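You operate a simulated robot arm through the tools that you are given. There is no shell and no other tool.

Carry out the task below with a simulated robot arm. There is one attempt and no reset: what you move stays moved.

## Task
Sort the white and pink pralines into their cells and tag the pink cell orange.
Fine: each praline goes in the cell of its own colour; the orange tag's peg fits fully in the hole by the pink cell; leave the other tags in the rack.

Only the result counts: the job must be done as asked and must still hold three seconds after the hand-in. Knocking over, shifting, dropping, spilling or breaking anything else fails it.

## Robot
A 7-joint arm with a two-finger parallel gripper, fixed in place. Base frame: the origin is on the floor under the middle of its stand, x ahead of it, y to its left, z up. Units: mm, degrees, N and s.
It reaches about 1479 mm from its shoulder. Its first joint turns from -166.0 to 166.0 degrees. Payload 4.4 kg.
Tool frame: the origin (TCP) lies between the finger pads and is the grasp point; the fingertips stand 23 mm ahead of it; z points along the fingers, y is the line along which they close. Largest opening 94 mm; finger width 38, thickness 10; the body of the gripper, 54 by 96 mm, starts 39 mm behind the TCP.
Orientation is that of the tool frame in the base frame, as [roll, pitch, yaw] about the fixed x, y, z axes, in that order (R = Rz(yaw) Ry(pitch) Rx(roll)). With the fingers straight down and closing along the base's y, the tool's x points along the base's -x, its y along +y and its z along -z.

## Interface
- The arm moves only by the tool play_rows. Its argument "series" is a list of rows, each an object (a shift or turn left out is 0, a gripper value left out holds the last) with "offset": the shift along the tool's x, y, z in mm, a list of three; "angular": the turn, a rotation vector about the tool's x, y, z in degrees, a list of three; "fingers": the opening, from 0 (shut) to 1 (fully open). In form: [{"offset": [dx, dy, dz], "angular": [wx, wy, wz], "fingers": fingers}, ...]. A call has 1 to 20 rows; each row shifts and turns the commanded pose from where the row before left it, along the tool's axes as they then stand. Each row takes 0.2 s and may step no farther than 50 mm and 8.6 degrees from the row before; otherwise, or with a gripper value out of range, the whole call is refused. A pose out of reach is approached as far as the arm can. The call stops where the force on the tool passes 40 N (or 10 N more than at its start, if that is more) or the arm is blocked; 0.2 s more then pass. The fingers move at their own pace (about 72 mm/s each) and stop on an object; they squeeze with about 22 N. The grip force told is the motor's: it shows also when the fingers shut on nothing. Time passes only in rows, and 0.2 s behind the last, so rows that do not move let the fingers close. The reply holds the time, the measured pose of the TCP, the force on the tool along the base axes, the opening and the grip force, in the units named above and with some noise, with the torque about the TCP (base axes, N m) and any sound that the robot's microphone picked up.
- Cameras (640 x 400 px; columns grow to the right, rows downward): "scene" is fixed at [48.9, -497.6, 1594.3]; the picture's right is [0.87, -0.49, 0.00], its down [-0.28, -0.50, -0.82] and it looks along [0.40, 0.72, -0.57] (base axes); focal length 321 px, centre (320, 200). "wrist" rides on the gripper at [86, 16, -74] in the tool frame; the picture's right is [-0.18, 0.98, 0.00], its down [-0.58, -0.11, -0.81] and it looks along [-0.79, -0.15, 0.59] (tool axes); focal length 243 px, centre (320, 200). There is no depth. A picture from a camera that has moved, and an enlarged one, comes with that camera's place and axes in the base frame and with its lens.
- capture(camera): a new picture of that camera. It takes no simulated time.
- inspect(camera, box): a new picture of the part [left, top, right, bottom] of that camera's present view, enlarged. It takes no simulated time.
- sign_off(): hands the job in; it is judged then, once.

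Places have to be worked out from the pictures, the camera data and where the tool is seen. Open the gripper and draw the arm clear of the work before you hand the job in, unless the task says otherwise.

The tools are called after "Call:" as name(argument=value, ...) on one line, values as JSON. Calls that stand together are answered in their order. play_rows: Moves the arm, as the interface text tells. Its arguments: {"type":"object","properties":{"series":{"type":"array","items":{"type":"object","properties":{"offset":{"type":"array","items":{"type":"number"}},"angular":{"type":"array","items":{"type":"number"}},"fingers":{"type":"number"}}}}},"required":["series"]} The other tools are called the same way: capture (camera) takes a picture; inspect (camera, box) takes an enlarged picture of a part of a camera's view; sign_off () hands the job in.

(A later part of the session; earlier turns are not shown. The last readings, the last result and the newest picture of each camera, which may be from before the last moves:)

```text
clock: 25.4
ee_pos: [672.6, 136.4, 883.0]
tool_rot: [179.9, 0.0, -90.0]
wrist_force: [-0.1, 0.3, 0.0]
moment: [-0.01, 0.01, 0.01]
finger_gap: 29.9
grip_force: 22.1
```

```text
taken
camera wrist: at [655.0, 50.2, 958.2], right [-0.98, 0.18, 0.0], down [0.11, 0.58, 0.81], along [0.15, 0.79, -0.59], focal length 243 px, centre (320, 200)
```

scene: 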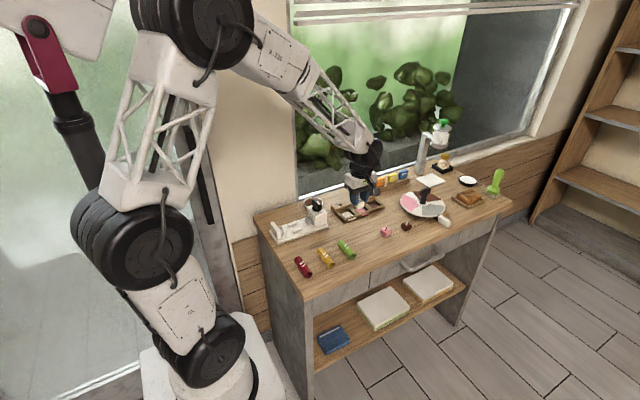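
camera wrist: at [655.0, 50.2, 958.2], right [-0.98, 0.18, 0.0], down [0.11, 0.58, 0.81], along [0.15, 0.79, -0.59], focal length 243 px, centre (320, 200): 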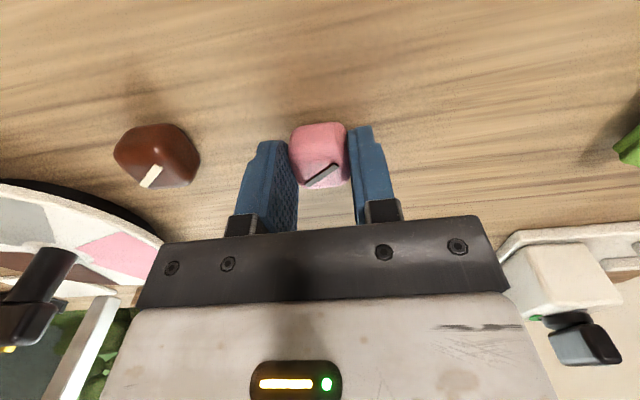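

Gripped at 29.9 mm. I'll lift gently, check the grip, and travel straight back over the pink cell.

Call:
play_rows(series=[{"offset": [0, 0, -4]}, {"offset": [0, 0, -6]}, {"offset": [0, 0, -10]}, {"offset": [0, 0, -15]}, {"offset": [0, 0, -20]}, {"offset": [0, 0, -25]}, {"offset": [0, 0, -18]}, {"offset": [-25, 0, 0]}, {"offset": [-40, 0, 0]}, {"offset": [-40, 0, 0]}, {"offset": [-30, 0, 0]}, {"offset": [-15, 0, 0]}, {"offset": [0, 0, 0]}, {"offset": [0, 0, 0]}])

Call:
capture(camera="wrist")

Call:
inspect(camera="wrist", box=[220, 20, 380, 120])

Call:
inspect(camera="scene", box=[330, 175, 410, 225])

```text
clock: 28.4
ee_pos: [672.0, 287.9, 981.7]
tool_rot: [180.0, 0.0, -90.0]
wrist_force: [1.5, -0.2, -0.5]
moment: [0.01, 0.0, 0.04]
finger_gap: 29.6
grip_force: 22.0
```

```text
taken
camera wrist: at [653.8, 202.5, 1056.6], right [-0.98, 0.18, 0.0], down [0.11, 0.58, 0.81], along [0.15, 0.79, -0.59], focal length 243 px, centre (320, 200)
```

wrist: 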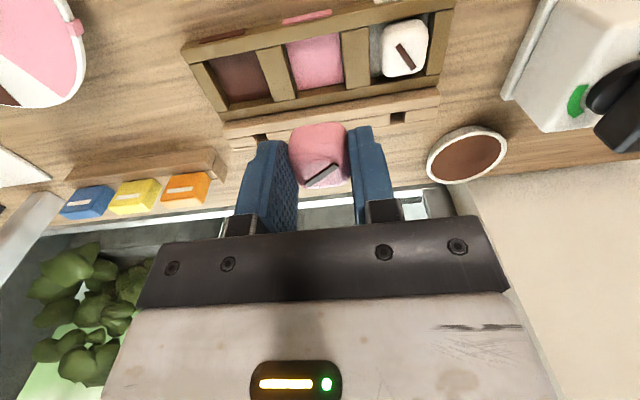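

```text
4.00 times, centred on (300, 70) of wrist
camera zoom: at [653.8, 202.5, 1056.6], right [-0.98, 0.18, 0.0], down [0.11, 0.58, 0.81], along [0.15, 0.79, -0.59], focal length 970 px, centre (400, 720)
```

zoom: 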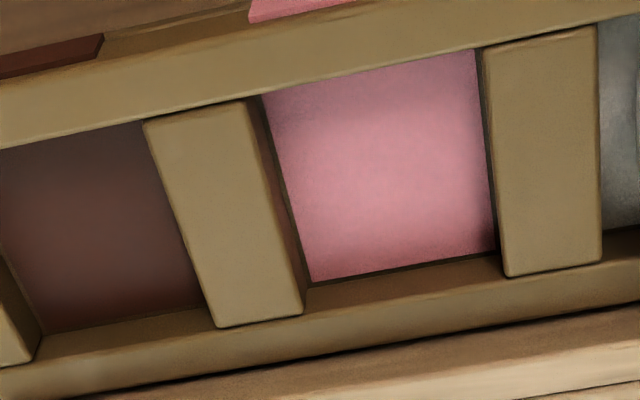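

```text
8.00 times, centred on (370, 200) of scene
camera zoom: at [48.9, -497.6, 1594.3], right [0.87, -0.49, 0.0], down [-0.28, -0.5, -0.82], along [0.4, 0.72, -0.57], focal length 2567 px, centre (-80, 200)
```

zoom: 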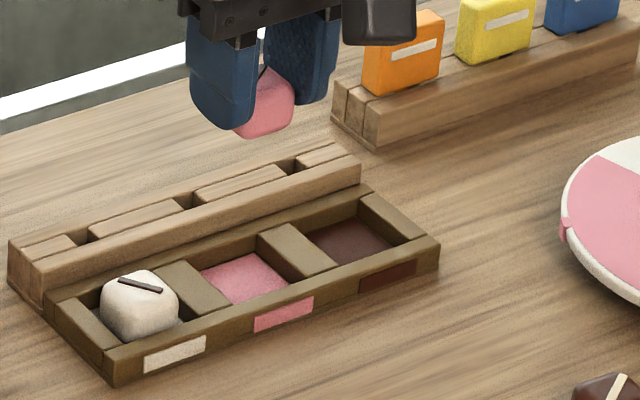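

There was no slip this time. I'll check how white sits in its cell to calibrate the pink placement.

Call:
inspect(camera="wrist", box=[340, 0, 468, 80])

Call:
inspect(camera="scene", box=[330, 200, 370, 225])

```text
5.00 times, centred on (404, 40) of wrist
camera zoom: at [653.8, 202.5, 1056.6], right [-0.98, 0.18, 0.0], down [0.11, 0.58, 0.81], along [0.15, 0.79, -0.59], focal length 1213 px, centre (-100, 1000)
```

zoom: 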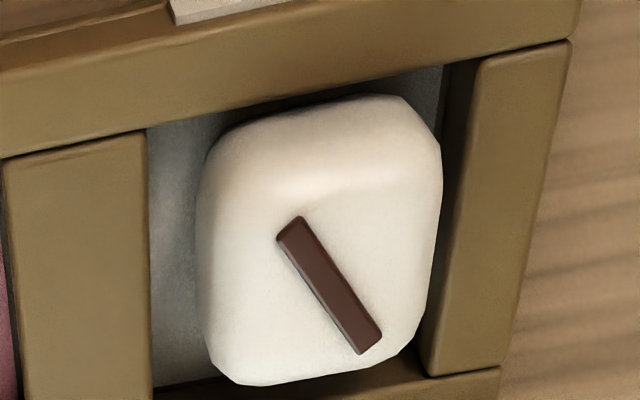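

```text
16.00 times, centred on (350, 212) of scene
camera zoom: at [48.9, -497.6, 1594.3], right [0.87, -0.49, 0.0], down [-0.28, -0.5, -0.82], along [0.4, 0.72, -0.57], focal length 5134 px, centre (-160, 0)
```

zoom: 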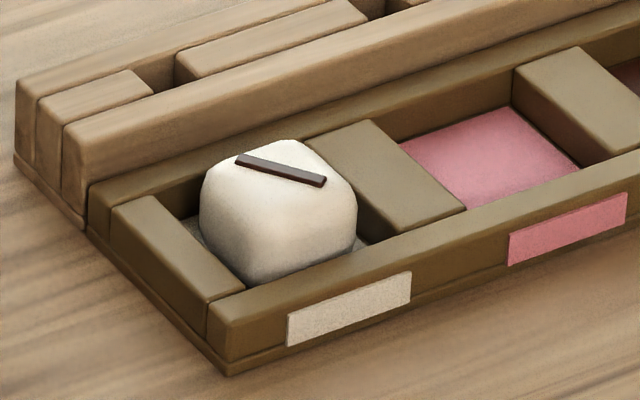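

White is lying flat inside its cell. The pink target is about (+1.1, −1.7) from here. I'll correct and descend to just above the cell, then check.

Call:
play_rows(series=[{"offset": [1.7, -1.1, 15]}, {"offset": [0, 0, 20]}, {"offset": [0, 0, 20]}, {"offset": [0, 0, 15]}, {"offset": [0, 0, 8]}, {"offset": [0, 0, 0]}, {"offset": [0, 0, 0]}])

Call:
inspect(camera="wrist", box=[200, 40, 440, 190])

Call:
inspect(camera="scene", box=[340, 185, 404, 225])

```text
clock: 30.0
ee_pos: [673.3, 283.0, 901.3]
tool_rot: [-179.9, 0.1, -90.0]
wrist_force: [0.0, -0.2, 0.8]
moment: [-0.02, 0.01, 0.0]
finger_gap: 29.9
grip_force: 21.6
```

```text
2.67 times, centred on (320, 115) of wrist
camera zoom: at [655.4, 198.6, 977.7], right [-0.98, 0.18, 0.0], down [0.11, 0.58, 0.81], along [0.15, 0.79, -0.59], focal length 647 px, centre (320, 427)
```

zoom: 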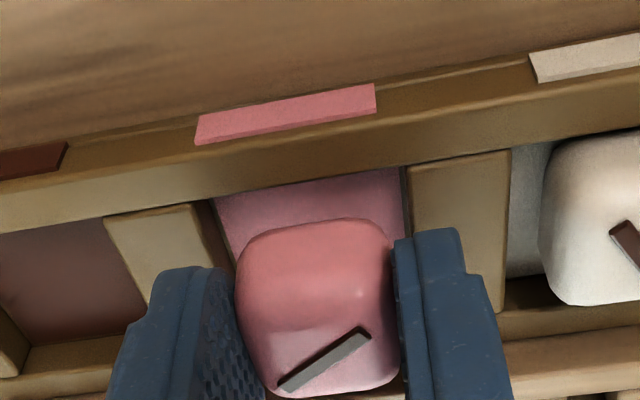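

```text
10.00 times, centred on (372, 205) of scene
camera zoom: at [48.9, -497.6, 1594.3], right [0.87, -0.49, 0.0], down [-0.28, -0.5, -0.82], along [0.4, 0.72, -0.57], focal length 3209 px, centre (-200, 150)
```

zoom: 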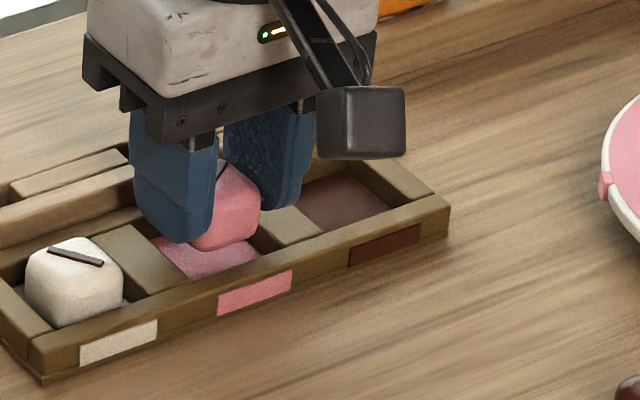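

By the floor and wall edges, the cell centre is still about 3.5 mm further in +y and 1.2 mm in +x. I'll adjust and go down a bit.

Call:
play_rows(series=[{"offset": [-3.5, -1.2, 0]}, {"offset": [0, 0, 3]}, {"offset": [0, 0, 3]}, {"offset": [0, 0, 0]}, {"offset": [0, 0, 0]}])

Call:
inspect(camera="wrist", box=[200, 40, 440, 190])

Call:
inspect(camera="scene", box=[345, 192, 393, 222])

```text
clock: 31.2
ee_pos: [674.2, 289.0, 896.0]
tool_rot: [-180.0, 0.0, -90.0]
wrist_force: [-0.7, 0.4, -0.1]
moment: [-0.02, 0.01, 0.02]
finger_gap: 29.5
grip_force: 22.2
```

```text
2.67 times, centred on (320, 115) of wrist
camera zoom: at [656.7, 203.0, 971.6], right [-0.98, 0.18, 0.0], down [0.11, 0.58, 0.81], along [0.15, 0.79, -0.59], focal length 647 px, centre (320, 427)
```

zoom: 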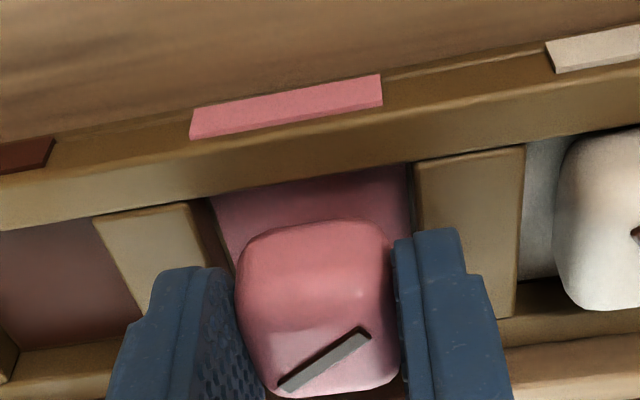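

```text
13.33 times, centred on (369, 207) of scene
camera zoom: at [48.9, -497.6, 1594.3], right [0.87, -0.49, 0.0], down [-0.28, -0.5, -0.82], along [0.4, 0.72, -0.57], focal length 4279 px, centre (-333, 107)
```

zoom: 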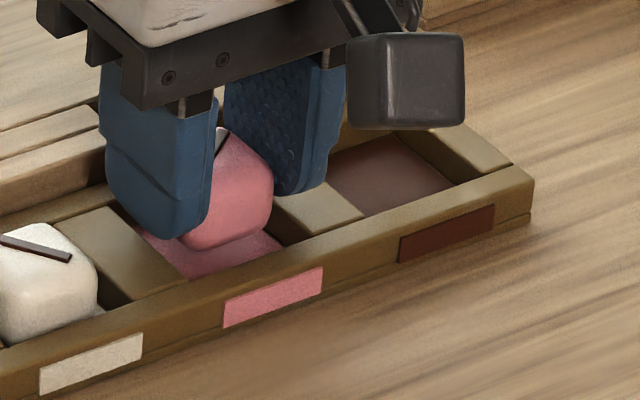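

Now well centred in both axes. I'm creeping down to contact.

Call:
play_rows(series=[{"offset": [0, 0, 1]}, {"offset": [0, 0, 1]}, {"offset": [0, 0, 1]}, {"offset": [0, 0, 0]}])

Call:
inspect(camera="scene", box=[345, 192, 393, 222])

```text
clock: 32.2
ee_pos: [674.7, 288.1, 893.3]
tool_rot: [180.0, 0.0, -89.9]
wrist_force: [-0.3, 0.5, 0.1]
moment: [-0.03, 0.04, 0.0]
finger_gap: 29.3
grip_force: 22.2
```

```text
13.33 times, centred on (369, 207) of scene
camera zoom: at [48.9, -497.6, 1594.3], right [0.87, -0.49, 0.0], down [-0.28, -0.5, -0.82], along [0.4, 0.72, -0.57], focal length 4279 px, centre (-333, 107)
```

zoom: 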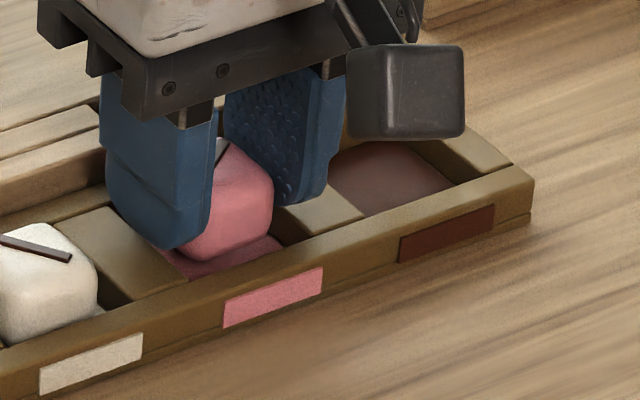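

No contact yet, so I'll continue at 1 mm per step.

Call:
play_rows(series=[{"offset": [0, 0, 1]}, {"offset": [0, 0, 1]}, {"offset": [0, 0, 0]}])

Call:
inspect(camera="wrist", box=[200, 40, 440, 190])

Call:
inspect(camera="scene", box=[350, 200, 382, 220])

```text
clock: 33.0
ee_pos: [675.0, 288.3, 891.8]
tool_rot: [-179.9, 0.0, -90.0]
wrist_force: [0.8, -0.3, -0.1]
moment: [0.0, -0.02, -0.02]
finger_gap: 29.6
grip_force: 21.5
```

```text
2.67 times, centred on (320, 115) of wrist
camera zoom: at [656.9, 202.8, 966.4], right [-0.98, 0.18, 0.0], down [0.11, 0.58, 0.81], along [0.15, 0.79, -0.59], focal length 647 px, centre (320, 427)
```

zoom: 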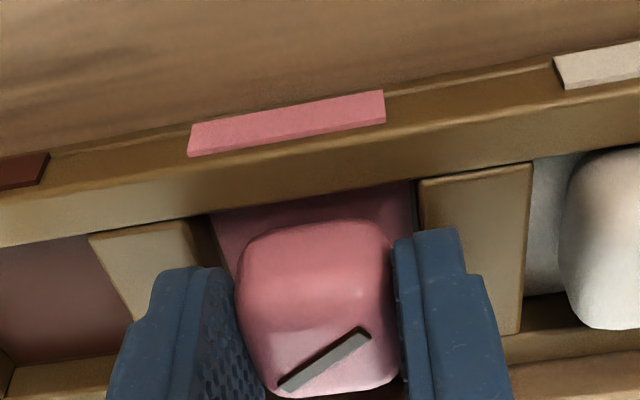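

```text
16.00 times, centred on (366, 210) of scene
camera zoom: at [48.9, -497.6, 1594.3], right [0.87, -0.49, 0.0], down [-0.28, -0.5, -0.82], along [0.4, 0.72, -0.57], focal length 5134 px, centre (-416, 40)
```

zoom: 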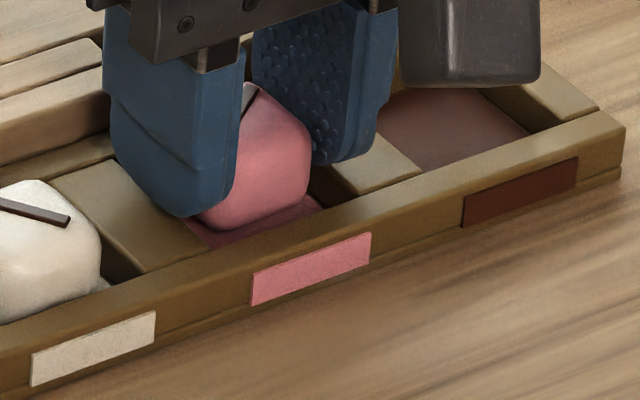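

Still centred with no contact, so I'm continuing down.

Call:
play_rows(series=[{"offset": [0, 0, 1]}, {"offset": [0, 0, 1]}, {"offset": [0, 0, 0]}])

```text
clock: 33.8
ee_pos: [675.4, 288.5, 889.4]
tool_rot: [179.9, 0.0, -90.0]
wrist_force: [0.7, 0.2, -0.3]
moment: [0.06, -0.02, 0.02]
finger_gap: 29.6
grip_force: 22.0
```

The x reading is drifting up by about 1 mm, as before. I'll pull it back and look again while stepping down.

Call:
play_rows(series=[{"offset": [0, 0.8, 0]}, {"offset": [0, 0, 1]}, {"offset": [0, 0, 0]}])

Call:
inspect(camera="wrist", box=[200, 40, 440, 190])

Call:
inspect(camera="scene", box=[350, 200, 382, 220])

```text
clock: 34.6
ee_pos: [675.2, 288.2, 889.6]
tool_rot: [-179.9, 0.0, -90.0]
wrist_force: [-6.0, -0.7, 13.8]
moment: [-0.29, 0.41, -0.1]
finger_gap: 30.0
grip_force: 22.1
```

```text
2.67 times, centred on (320, 115) of wrist
camera zoom: at [656.4, 202.1, 964.1], right [-0.98, 0.18, 0.0], down [0.11, 0.58, 0.81], along [0.15, 0.79, -0.59], focal length 647 px, centre (320, 427)
```

zoom: 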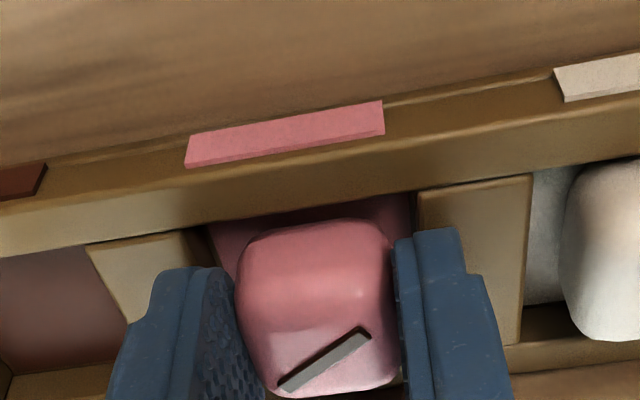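

```text
16.00 times, centred on (366, 210) of scene
camera zoom: at [48.9, -497.6, 1594.3], right [0.87, -0.49, 0.0], down [-0.28, -0.5, -0.82], along [0.4, 0.72, -0.57], focal length 5134 px, centre (-416, 40)
```

zoom: 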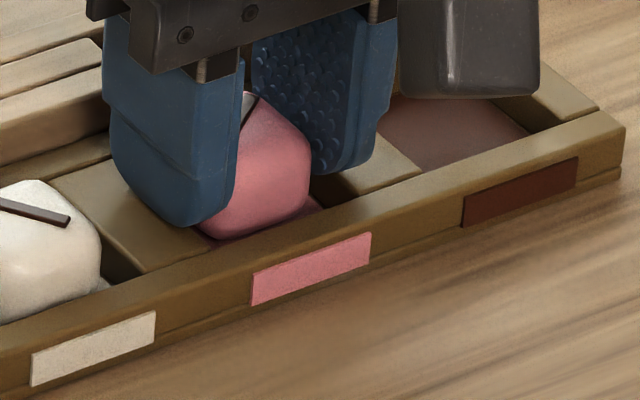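

The contact torque says the −x fingertip is touching the divider top, so the tips are level with the wall and the praline bottom is only about 2 mm above the floor. I'll back off 1.5 mm and release it into the cell.

Call:
play_rows(series=[{"offset": [0, 0, -1.5]}, {"offset": [0, 0, 0]}])

```text
clock: 35.2
ee_pos: [674.1, 288.2, 890.2]
tool_rot: [-180.0, 0.0, -90.1]
wrist_force: [0.3, 1.3, -0.1]
moment: [0.0, 0.01, 0.0]
finger_gap: 29.5
grip_force: 21.9
```

Call:
play_rows(series=[{"fingers": 0.36}, {"fingers": 0.42}, {"offset": [0, 0, 0]}, {"offset": [0, 0, 0]}])

Call:
inspect(camera="wrist", box=[200, 40, 440, 190])

Call:
inspect(camera="scene", box=[350, 200, 382, 220])

```text
clock: 36.2
ee_pos: [675.4, 288.7, 890.0]
tool_rot: [180.0, 0.0, -90.1]
wrist_force: [0.0, -0.3, 0.6]
moment: [0.0, 0.0, 0.01]
finger_gap: 39.3
grip_force: 0.0
```

```text
2.67 times, centred on (320, 115) of wrist
camera zoom: at [656.6, 202.5, 965.1], right [-0.98, 0.18, 0.0], down [0.11, 0.58, 0.81], along [0.15, 0.79, -0.59], focal length 647 px, centre (320, 427)
```

zoom: 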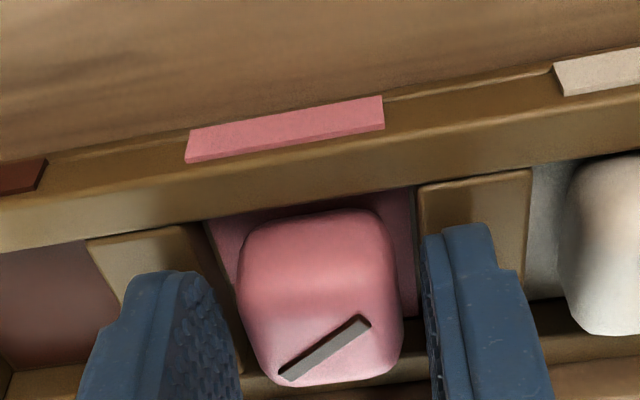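

```text
16.00 times, centred on (366, 210) of scene
camera zoom: at [48.9, -497.6, 1594.3], right [0.87, -0.49, 0.0], down [-0.28, -0.5, -0.82], along [0.4, 0.72, -0.57], focal length 5134 px, centre (-416, 40)
```

zoom: 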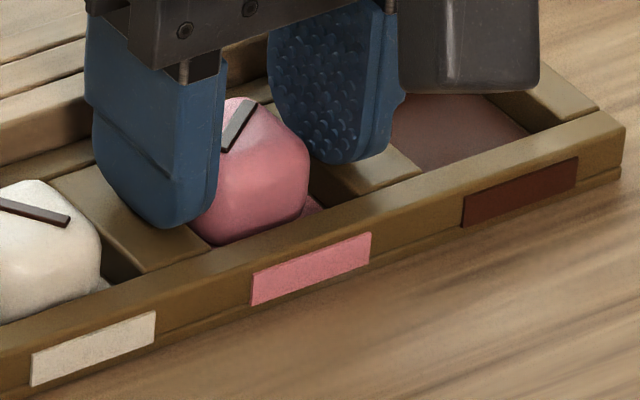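

Pink has dropped flat into its cell. I'm lifting straight up and looking at the hole strip from here.

Call:
play_rows(series=[{"offset": [0, 0, -10]}, {"offset": [0, 0, -20]}, {"offset": [0, 0, -30]}, {"offset": [0, 0, -30]}, {"offset": [0, 0, 0]}, {"offset": [0, 0, 0]}])

Call:
capture(camera="wrist")

Call:
inspect(camera="wrist", box=[240, 60, 400, 160])

Call:
inspect(camera="scene", box=[330, 175, 410, 225])

Call:
inspect(camera="scene", box=[365, 160, 421, 195])

```text
clock: 37.6
ee_pos: [672.8, 288.6, 980.6]
tool_rot: [-180.0, -0.1, -90.0]
wrist_force: [0.2, 0.4, -0.2]
moment: [0.0, 0.01, 0.02]
finger_gap: 39.8
grip_force: 0.0
```

```text
taken
camera wrist: at [655.6, 203.7, 1055.6], right [-0.98, 0.18, 0.0], down [0.11, 0.58, 0.81], along [0.15, 0.79, -0.59], focal length 243 px, centre (320, 200)
```

wrist: 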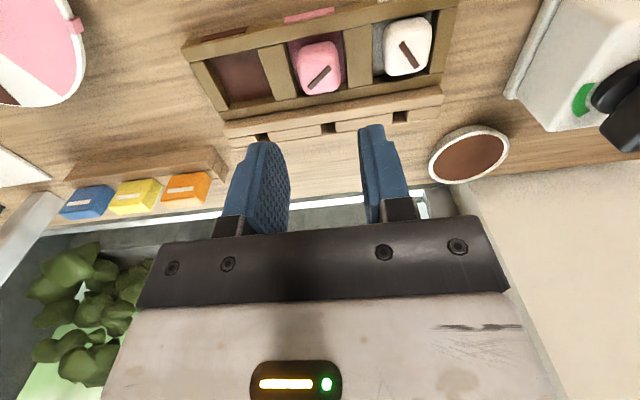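

```text
4.00 times, centred on (320, 110) of wrist
camera zoom: at [655.6, 203.7, 1055.6], right [-0.98, 0.18, 0.0], down [0.11, 0.58, 0.81], along [0.15, 0.79, -0.59], focal length 970 px, centre (320, 560)
```

zoom: 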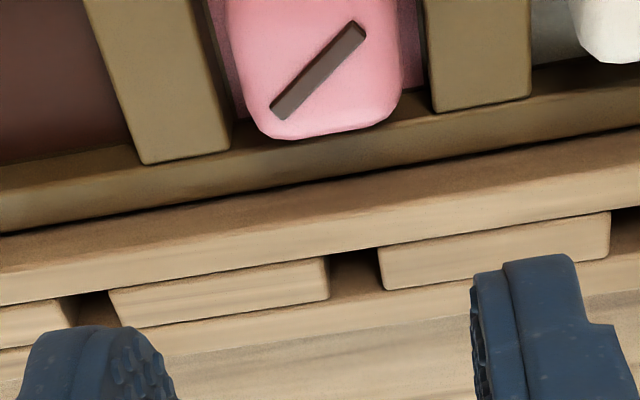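

```text
8.00 times, centred on (370, 200) of scene
camera zoom: at [48.9, -497.6, 1594.3], right [0.87, -0.49, 0.0], down [-0.28, -0.5, -0.82], along [0.4, 0.72, -0.57], focal length 2567 px, centre (-80, 200)
```

zoom: 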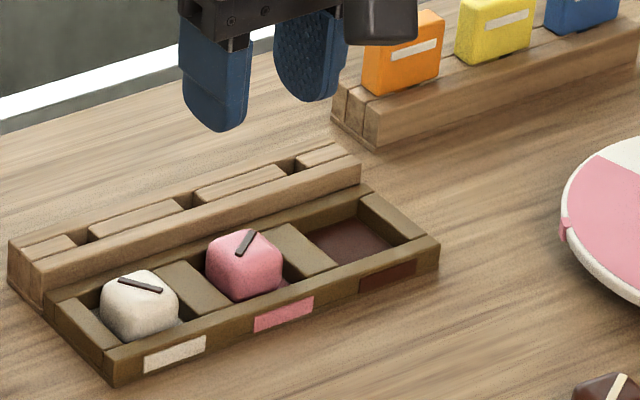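

```text
11.43 times, centred on (393, 178) of scene
camera zoom: at [48.9, -497.6, 1594.3], right [0.87, -0.49, 0.0], down [-0.28, -0.5, -0.82], along [0.4, 0.72, -0.57], focal length 3667 px, centre (-514, 457)
```

zoom: 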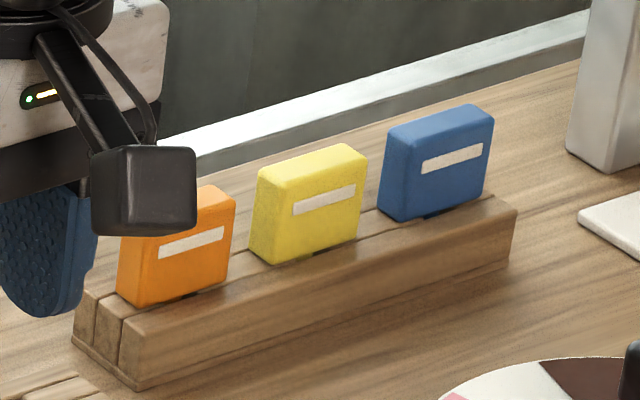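

Both pralines are seated. The pink cell's hole is about 11 mm square, centred near (673, 338) with its top at z ≈ 878. I'm rotating back to yaw 180 so the fingers close across the tag thickness, then heading to the rack.

Call:
play_rows(series=[{"angular": [0, 0, 8.2]}, {"angular": [0, 0, 8.2]}, {"angular": [0, 0, 8.2]}, {"angular": [0, 0, 8.2]}, {"angular": [0, 0, 8.2]}, {"angular": [0, 0, 8.2]}, {"angular": [0, 0, 8.2]}, {"angular": [0, 0, 8.2]}, {"angular": [0, 0, 8.2]}, {"angular": [0, 0, 8.2]}, {"angular": [0, 0, 8.0], "fingers": 0.6}, {"offset": [-29, 29.3, 0]}, {"offset": [-29, 29.3, 0]}, {"offset": [-29, 29.3, 0]}, {"offset": [0, 0, 0]}, {"offset": [0, 0, 0]}])

Call:
capture(camera="wrist")

Call:
inspect(camera="wrist", box=[240, 60, 400, 160])

Call:
capture(camera="scene")

```text
clock: 41.0
ee_pos: [761.5, 378.2, 981.5]
tool_rot: [-180.0, 0.1, 180.0]
wrist_force: [0.0, 0.8, 0.7]
moment: [0.0, 0.02, -0.02]
finger_gap: 56.6
grip_force: 0.1
```

```text
taken
camera wrist: at [673.1, 393.5, 1055.8], right [0.18, 0.98, 0.0], down [0.58, -0.11, 0.81], along [0.79, -0.15, -0.59], focal length 243 px, centre (320, 200)
```

wrist: 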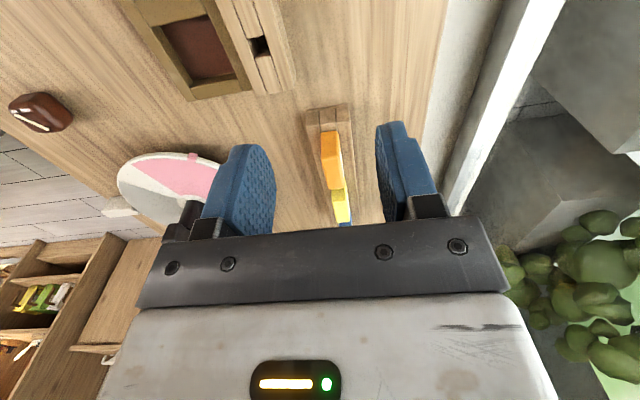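

```text
4.00 times, centred on (320, 110) of wrist
camera zoom: at [673.1, 393.5, 1055.8], right [0.18, 0.98, 0.0], down [0.58, -0.11, 0.81], along [0.79, -0.15, -0.59], focal length 970 px, centre (320, 560)
```

zoom: 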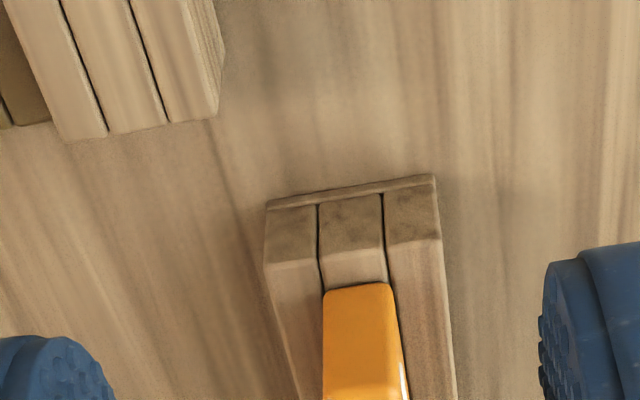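

```text
taken
```

scene: 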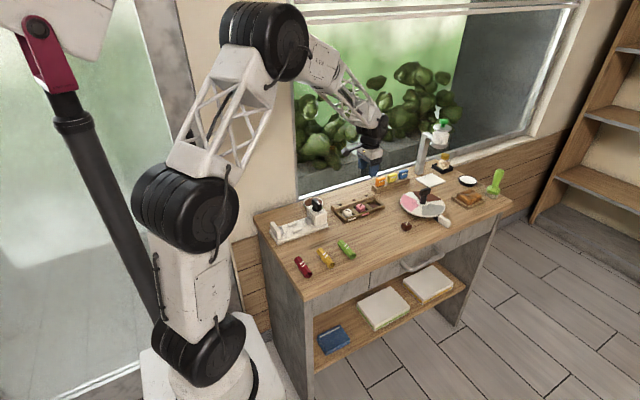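

The orange tag's near face is at about x 812, y 376. I'll move above the tag, with the tips still clear of its top, and look again.

Call:
play_rows(series=[{"offset": [-32, 0, 0]}, {"offset": [-32, 0, 0]}, {"offset": [0, 0, 15]}, {"offset": [0, 0, 10]}, {"offset": [0, 0, 0]}, {"offset": [0, 0, 0]}])

Call:
capture(camera="wrist")

Call:
inspect(camera="wrist", box=[240, 70, 400, 170])

Call:
inspect(camera="scene", box=[360, 155, 424, 195])

```text
clock: 42.4
ee_pos: [824.8, 375.5, 954.9]
tool_rot: [179.9, 0.0, 179.9]
wrist_force: [-0.4, -0.1, -0.4]
moment: [0.02, 0.02, -0.01]
finger_gap: 56.6
grip_force: 0.1
```

```text
taken
camera wrist: at [737.5, 392.9, 1030.9], right [0.18, 0.98, 0.0], down [0.58, -0.11, 0.81], along [0.79, -0.15, -0.59], focal length 243 px, centre (320, 200)
```

wrist: 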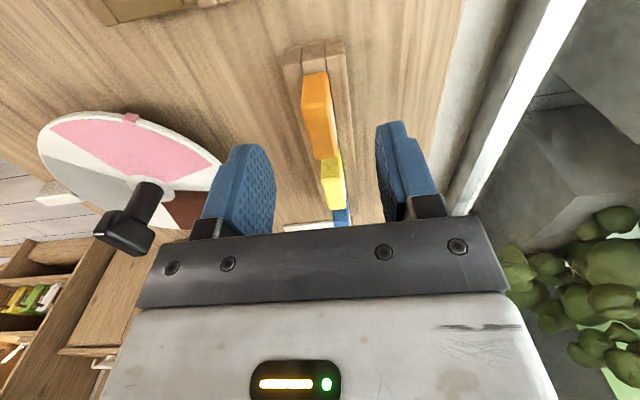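

```text
4.00 times, centred on (320, 120) of wrist
camera zoom: at [737.5, 392.9, 1030.9], right [0.18, 0.98, 0.0], down [0.58, -0.11, 0.81], along [0.79, -0.15, -0.59], focal length 970 px, centre (320, 520)
```

zoom: 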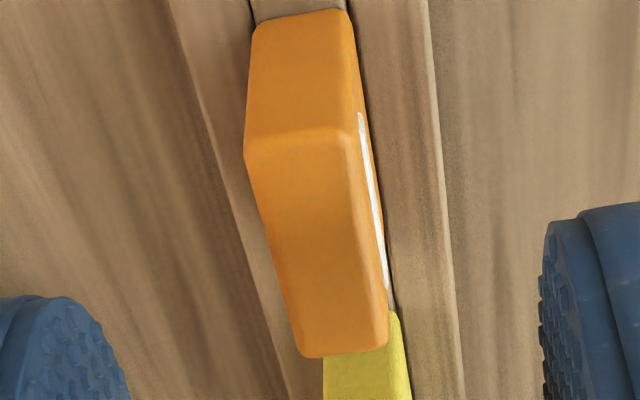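

```text
10.00 times, centred on (392, 175) of scene
camera zoom: at [48.9, -497.6, 1594.3], right [0.87, -0.49, 0.0], down [-0.28, -0.5, -0.82], along [0.4, 0.72, -0.57], focal length 3209 px, centre (-400, 450)
```

zoom: 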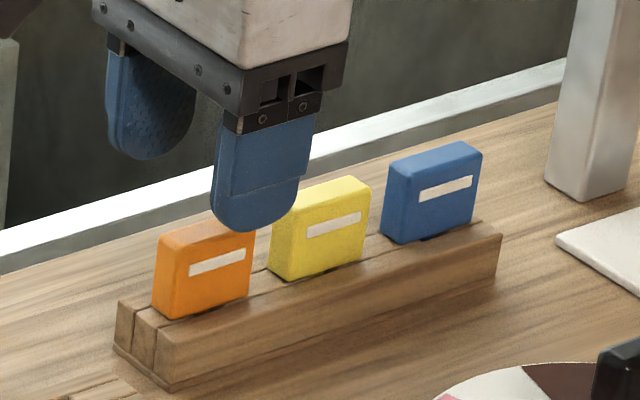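

The tag head measures about x 810–847, y ≈ 376.5 and z 880–915, roughly 15 mm thick. I'll shift +5 mm in x and descend partway to check finger clearance.

Call:
play_rows(series=[{"offset": [-5, -0.3, 0]}, {"offset": [0, 0, 10]}, {"offset": [0, 0, 5]}, {"offset": [0, 0, 0]}, {"offset": [0, 0, 0]}])

Call:
capture(camera="wrist")

Call:
inspect(camera="wrist", box=[240, 70, 400, 170])

Call:
inspect(camera="scene", box=[360, 155, 424, 195])

```text
clock: 43.6
ee_pos: [829.8, 374.6, 941.1]
tool_rot: [179.9, 0.1, -180.0]
wrist_force: [0.6, -0.8, 0.1]
moment: [-0.03, 0.01, -0.01]
finger_gap: 56.6
grip_force: 0.1
```

```text
taken
camera wrist: at [742.2, 392.3, 1015.8], right [0.18, 0.98, 0.0], down [0.58, -0.11, 0.81], along [0.79, -0.15, -0.59], focal length 243 px, centre (320, 200)
```

wrist: 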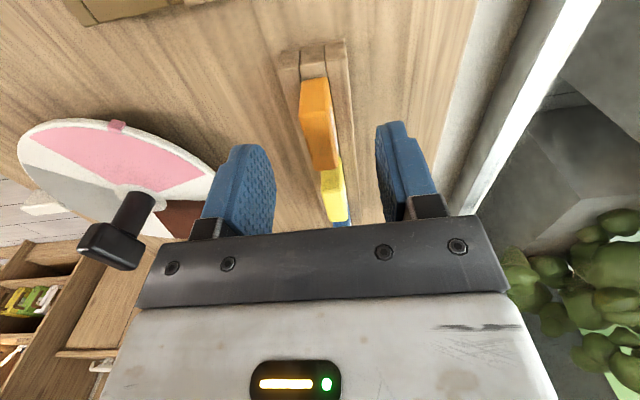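

```text
4.00 times, centred on (320, 120) of wrist
camera zoom: at [742.2, 392.3, 1015.8], right [0.18, 0.98, 0.0], down [0.58, -0.11, 0.81], along [0.79, -0.15, -0.59], focal length 970 px, centre (320, 520)
```

zoom: 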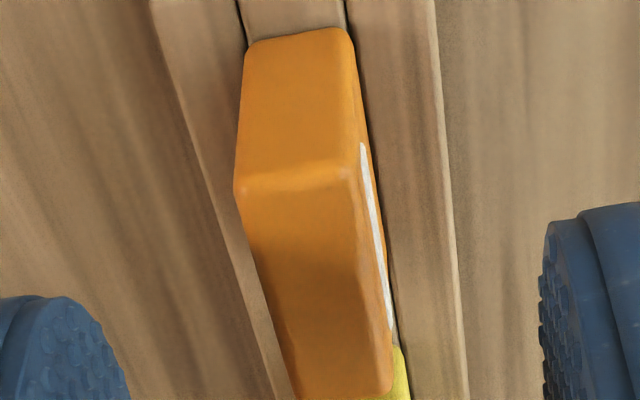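

```text
10.00 times, centred on (392, 175) of scene
camera zoom: at [48.9, -497.6, 1594.3], right [0.87, -0.49, 0.0], down [-0.28, -0.5, -0.82], along [0.4, 0.72, -0.57], focal length 3209 px, centre (-400, 450)
```

zoom: 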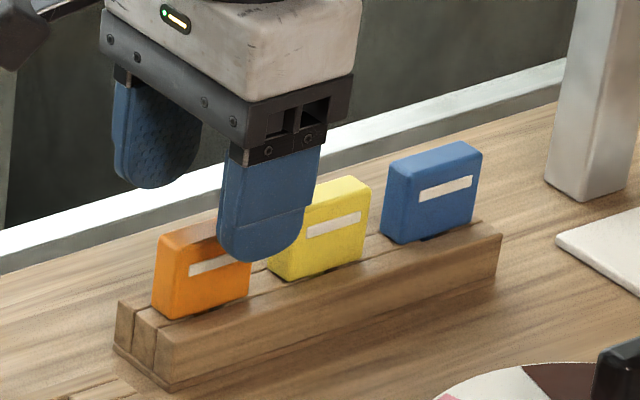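

The tag's top face is centred exactly on the tool axis. I'll descend to the grasp height, with tips about 8 mm above the rack, and close gently.

Call:
play_rows(series=[{"offset": [0, 0, 10]}, {"offset": [0, 0, 10]}, {"offset": [0, 0, 5]}, {"offset": [0, 0, 4]}, {"offset": [0, 0, 0]}])

Call:
capture(camera="wrist")

Call:
inspect(camera="scene", box=[360, 155, 424, 195])

```text
clock: 44.8
ee_pos: [831.5, 377.1, 910.0]
tool_rot: [180.0, 0.0, 180.0]
wrist_force: [0.1, -0.5, 0.5]
moment: [-0.01, 0.0, 0.01]
finger_gap: 56.5
grip_force: 0.0
```

```text
taken
camera wrist: at [742.5, 393.0, 986.1], right [0.18, 0.98, 0.0], down [0.58, -0.11, 0.81], along [0.79, -0.15, -0.59], focal length 243 px, centre (320, 200)
```

wrist: 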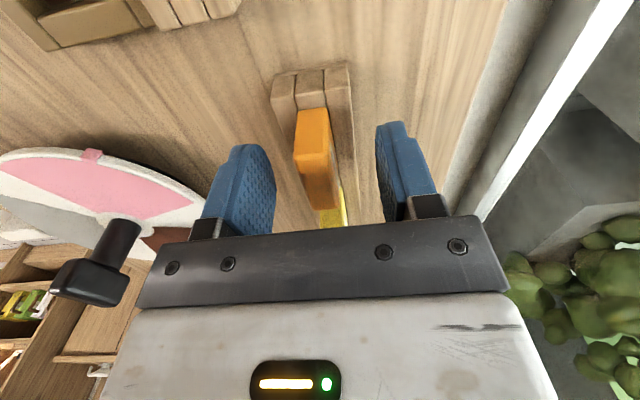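

```text
10.00 times, centred on (392, 175) of scene
camera zoom: at [48.9, -497.6, 1594.3], right [0.87, -0.49, 0.0], down [-0.28, -0.5, -0.82], along [0.4, 0.72, -0.57], focal length 3209 px, centre (-400, 450)
```

zoom: 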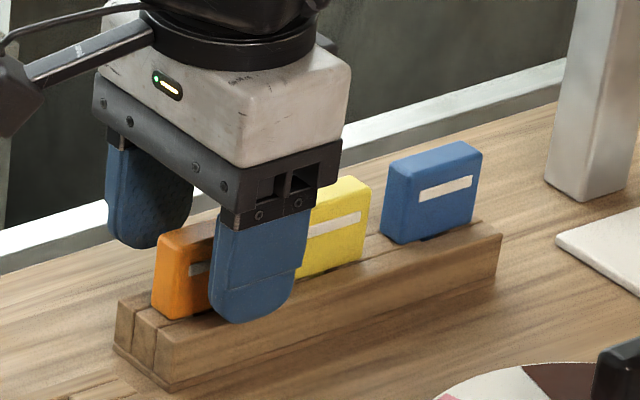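

Tag is between the pads, so I'm closing on it in stages.

Call:
play_rows(series=[{"fingers": 0.3}, {"fingers": 0.2}, {"fingers": 0.1}, {"fingers": 0.0}, {"fingers": 0.0}, {"fingers": 0.0}])

Call:
capture(camera="wrist")

Call:
inspect(camera="scene", box=[360, 155, 424, 195])

```text
clock: 46.2
ee_pos: [830.2, 376.4, 911.4]
tool_rot: [-179.9, 0.0, -180.0]
wrist_force: [-1.0, -0.6, 0.5]
moment: [0.01, 0.02, 0.0]
finger_gap: 15.1
grip_force: 22.2
```

```text
taken
camera wrist: at [742.4, 393.0, 986.2], right [0.18, 0.98, 0.0], down [0.58, -0.11, 0.81], along [0.79, -0.15, -0.59], focal length 243 px, centre (320, 200)
```

wrist: 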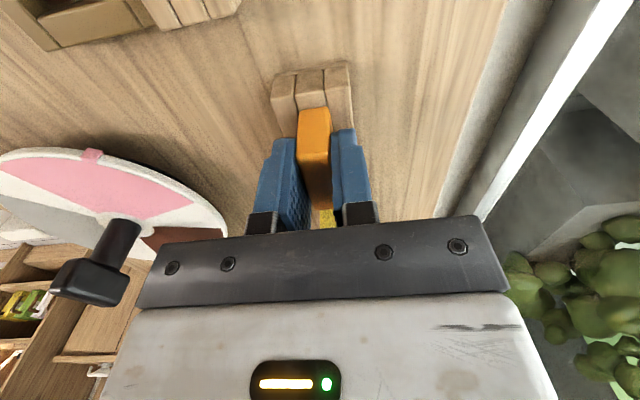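

```text
10.00 times, centred on (392, 175) of scene
camera zoom: at [48.9, -497.6, 1594.3], right [0.87, -0.49, 0.0], down [-0.28, -0.5, -0.82], along [0.4, 0.72, -0.57], focal length 3209 px, centre (-400, 450)
```

zoom: 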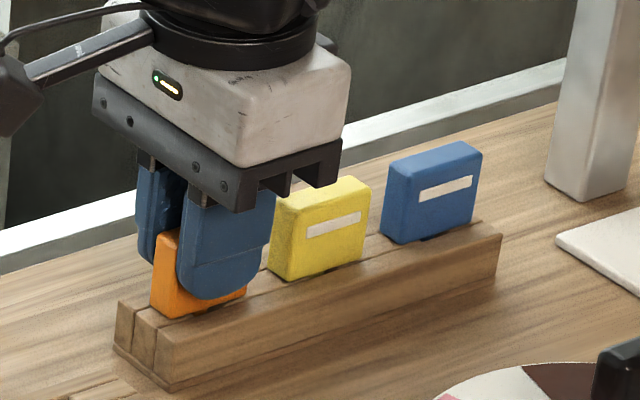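

Gripped at 15.1 mm. I'm pulling the tag straight up, slowly, to clear the peg from the rack.

Call:
play_rows(series=[{"offset": [0, 0, -2]}, {"offset": [0, 0, -3]}, {"offset": [0, 0, -5]}, {"offset": [0, 0, -6]}, {"offset": [0, 0, -8]}, {"offset": [0, 0, -10]}, {"offset": [0, 0, -12]}, {"offset": [0, 0, -14]}, {"offset": [0, 0, -14]}, {"offset": [0, 0, 0]}, {"offset": [0, 0, 0]}])

Call:
capture(camera="wrist")

Call:
inspect(camera="scene", box=[360, 145, 424, 185])

Call:
inspect(camera="wrist", box=[240, 70, 400, 170])

```text
clock: 48.6
ee_pos: [829.3, 376.1, 986.5]
tool_rot: [180.0, -0.1, 180.0]
wrist_force: [0.7, 0.1, -0.4]
moment: [0.0, 0.02, 0.0]
finger_gap: 14.8
grip_force: 22.3
```

```text
taken
camera wrist: at [741.6, 393.1, 1060.7], right [0.18, 0.98, 0.0], down [0.58, -0.11, 0.81], along [0.79, -0.15, -0.59], focal length 243 px, centre (320, 200)
```

wrist: 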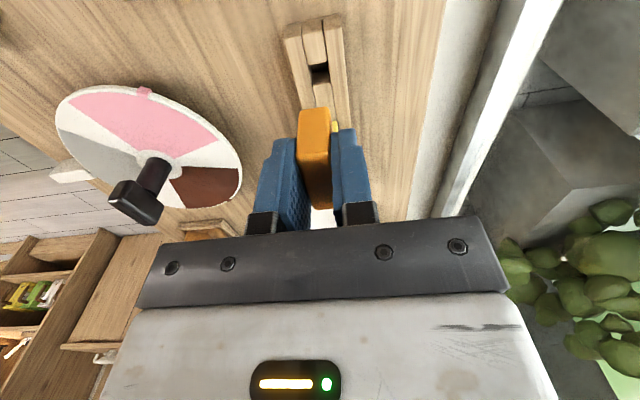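

```text
10.00 times, centred on (392, 165) of scene
camera zoom: at [48.9, -497.6, 1594.3], right [0.87, -0.49, 0.0], down [-0.28, -0.5, -0.82], along [0.4, 0.72, -0.57], focal length 3209 px, centre (-400, 550)
```

zoom: 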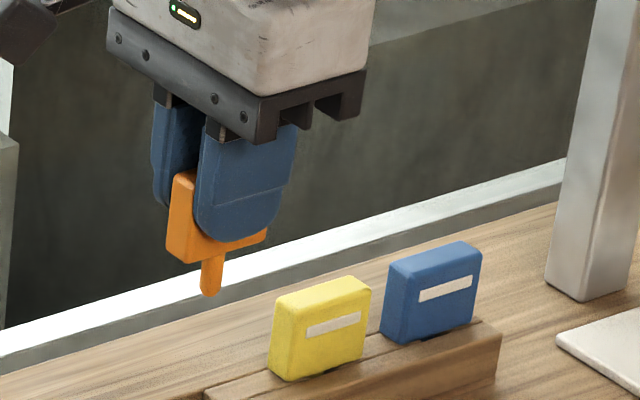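

```text
4.00 times, centred on (320, 120) of wrist
camera zoom: at [741.6, 393.1, 1060.7], right [0.18, 0.98, 0.0], down [0.58, -0.11, 0.81], along [0.79, -0.15, -0.59], focal length 970 px, centre (320, 520)
```

zoom: 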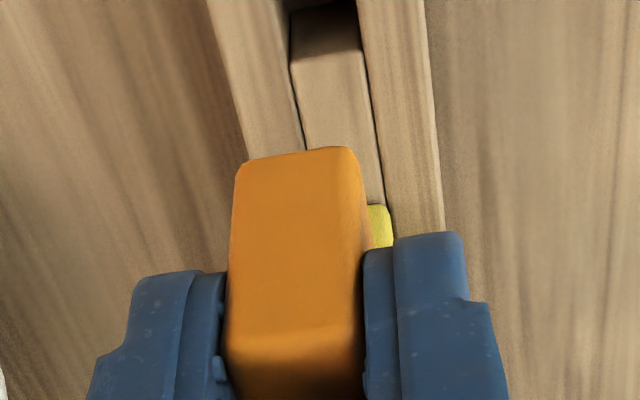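

The tag is out, with a peg about 16–19 mm long under it. The empty rack hole directly below gives me a perfect alignment reference, so I'll record exactly where it appears in the wrist view.

Call:
inspect(camera="wrist", box=[288, 50, 352, 90])

Call:
inspect(camera="scene", box=[370, 160, 402, 180])

```text
10.00 times, centred on (320, 70) of wrist
camera zoom: at [741.6, 393.1, 1060.7], right [0.18, 0.98, 0.0], down [0.58, -0.11, 0.81], along [0.79, -0.15, -0.59], focal length 2426 px, centre (320, 1500)
```

zoom: 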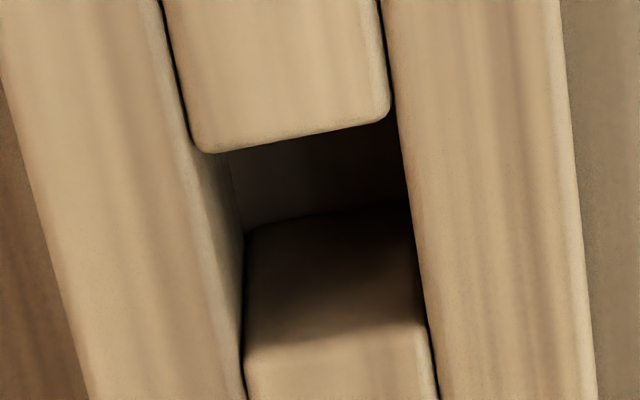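

```text
16.00 times, centred on (386, 170) of scene
camera zoom: at [48.9, -497.6, 1594.3], right [0.87, -0.49, 0.0], down [-0.28, -0.5, -0.82], along [0.4, 0.72, -0.57], focal length 5134 px, centre (-736, 680)
```

zoom: 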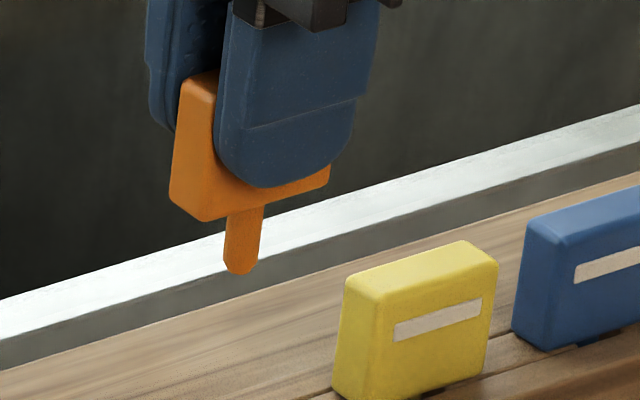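

The rack hole is looser than the tray hole, so I'll rely on the tag itself being centred on the tool axis (near face at +18.2 mm, width about 36.7 mm). Now I'm carrying it over the pink hole.

Call:
play_rows(series=[{"offset": [20, -5, 0]}, {"offset": [38, -9.5, 0]}, {"offset": [39, -9.5, 0]}, {"offset": [38.7, -9, 0]}, {"offset": [20, -5, 0]}, {"offset": [0, 0, 0]}, {"offset": [0, 0, 0]}, {"offset": [0, 0, 0]}])

Call:
capture(camera="wrist")

Call:
inspect(camera="wrist", box=[256, 45, 384, 125])

Call:
inspect(camera="scene", box=[340, 165, 404, 205])

```text
clock: 50.4
ee_pos: [676.8, 338.6, 987.2]
tool_rot: [179.9, 0.0, 179.9]
wrist_force: [-0.6, 0.9, 0.5]
moment: [0.04, -0.01, -0.05]
finger_gap: 14.8
grip_force: 22.4
```

```text
taken
camera wrist: at [587.4, 355.2, 1061.7], right [0.18, 0.98, 0.0], down [0.58, -0.11, 0.81], along [0.79, -0.15, -0.59], focal length 243 px, centre (320, 200)
```

wrist: 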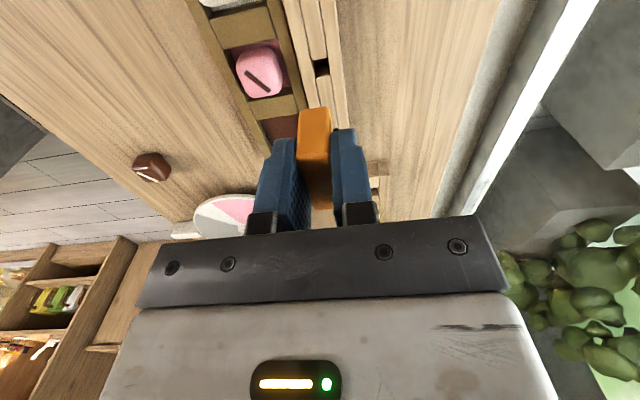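

```text
5.00 times, centred on (320, 85) of wrist
camera zoom: at [587.4, 355.2, 1061.7], right [0.18, 0.98, 0.0], down [0.58, -0.11, 0.81], along [0.79, -0.15, -0.59], focal length 1213 px, centre (320, 775)
```

zoom: 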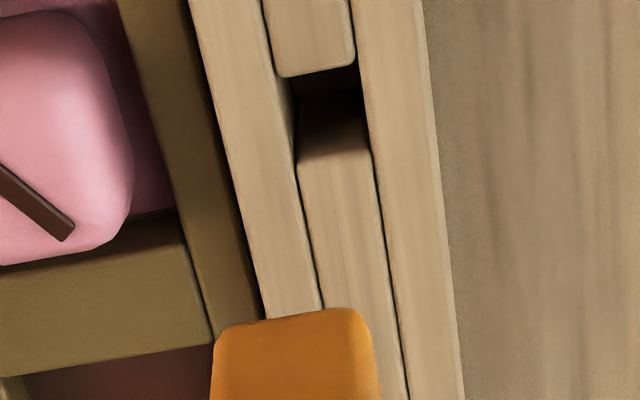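

```text
10.00 times, centred on (372, 185) of scene
camera zoom: at [48.9, -497.6, 1594.3], right [0.87, -0.49, 0.0], down [-0.28, -0.5, -0.82], along [0.4, 0.72, -0.57], focal length 3209 px, centre (-200, 350)
```

zoom: 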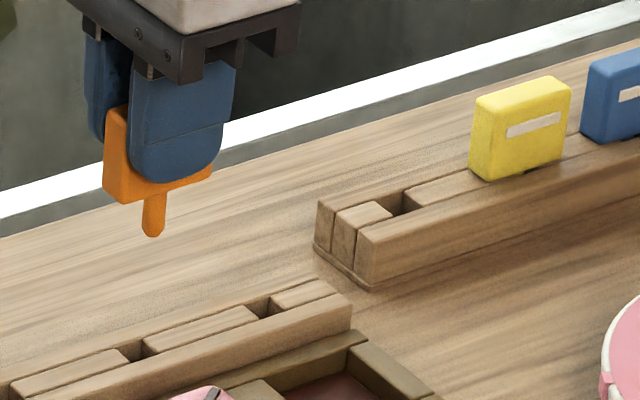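

The pink hole is about 12 mm square, near (673.3, 340.0) with its top at z ≈ 876, about (+0.3, +0.8) mm from the tool axis. I'll zoom the scene camera on the tag to verify where the peg sits under the head.

Call:
inspect(camera="scene", box=[346, 174, 370, 189])

Call:
inspect(camera="wrist", box=[288, 45, 352, 85])

Call:
inspect(camera="wrist", box=[272, 90, 368, 150])

```text
16.00 times, centred on (358, 182) of scene
camera zoom: at [48.9, -497.6, 1594.3], right [0.87, -0.49, 0.0], down [-0.28, -0.5, -0.82], along [0.4, 0.72, -0.57], focal length 5134 px, centre (-288, 496)
```

zoom: 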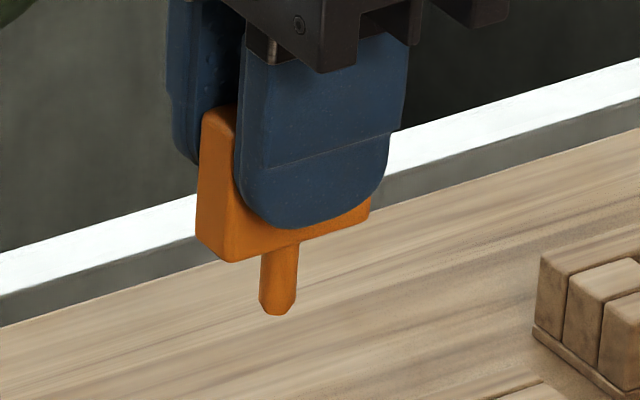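

```text
10.00 times, centred on (320, 65) of wrist
camera zoom: at [587.4, 355.2, 1061.7], right [0.18, 0.98, 0.0], down [0.58, -0.11, 0.81], along [0.79, -0.15, -0.59], focal length 2426 px, centre (320, 1550)
```

zoom: 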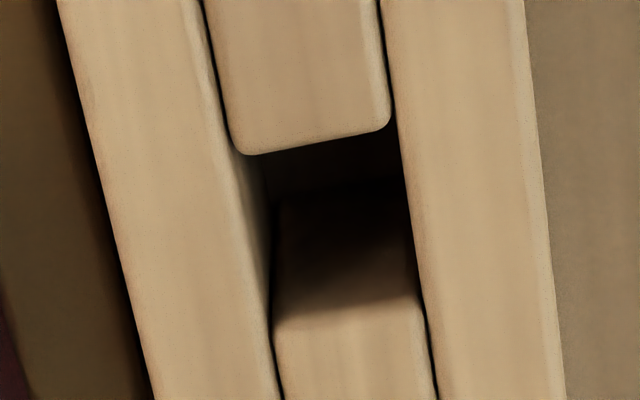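

```text
6.67 times, centred on (320, 120) of wrist
camera zoom: at [587.4, 355.2, 1061.7], right [0.18, 0.98, 0.0], down [0.58, -0.11, 0.81], along [0.79, -0.15, -0.59], focal length 1618 px, centre (320, 733)
```

zoom: 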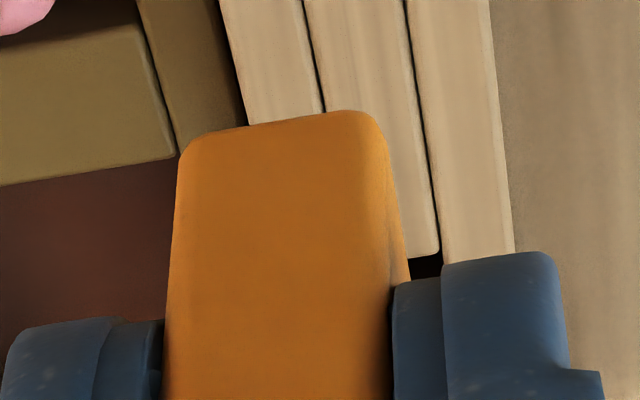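

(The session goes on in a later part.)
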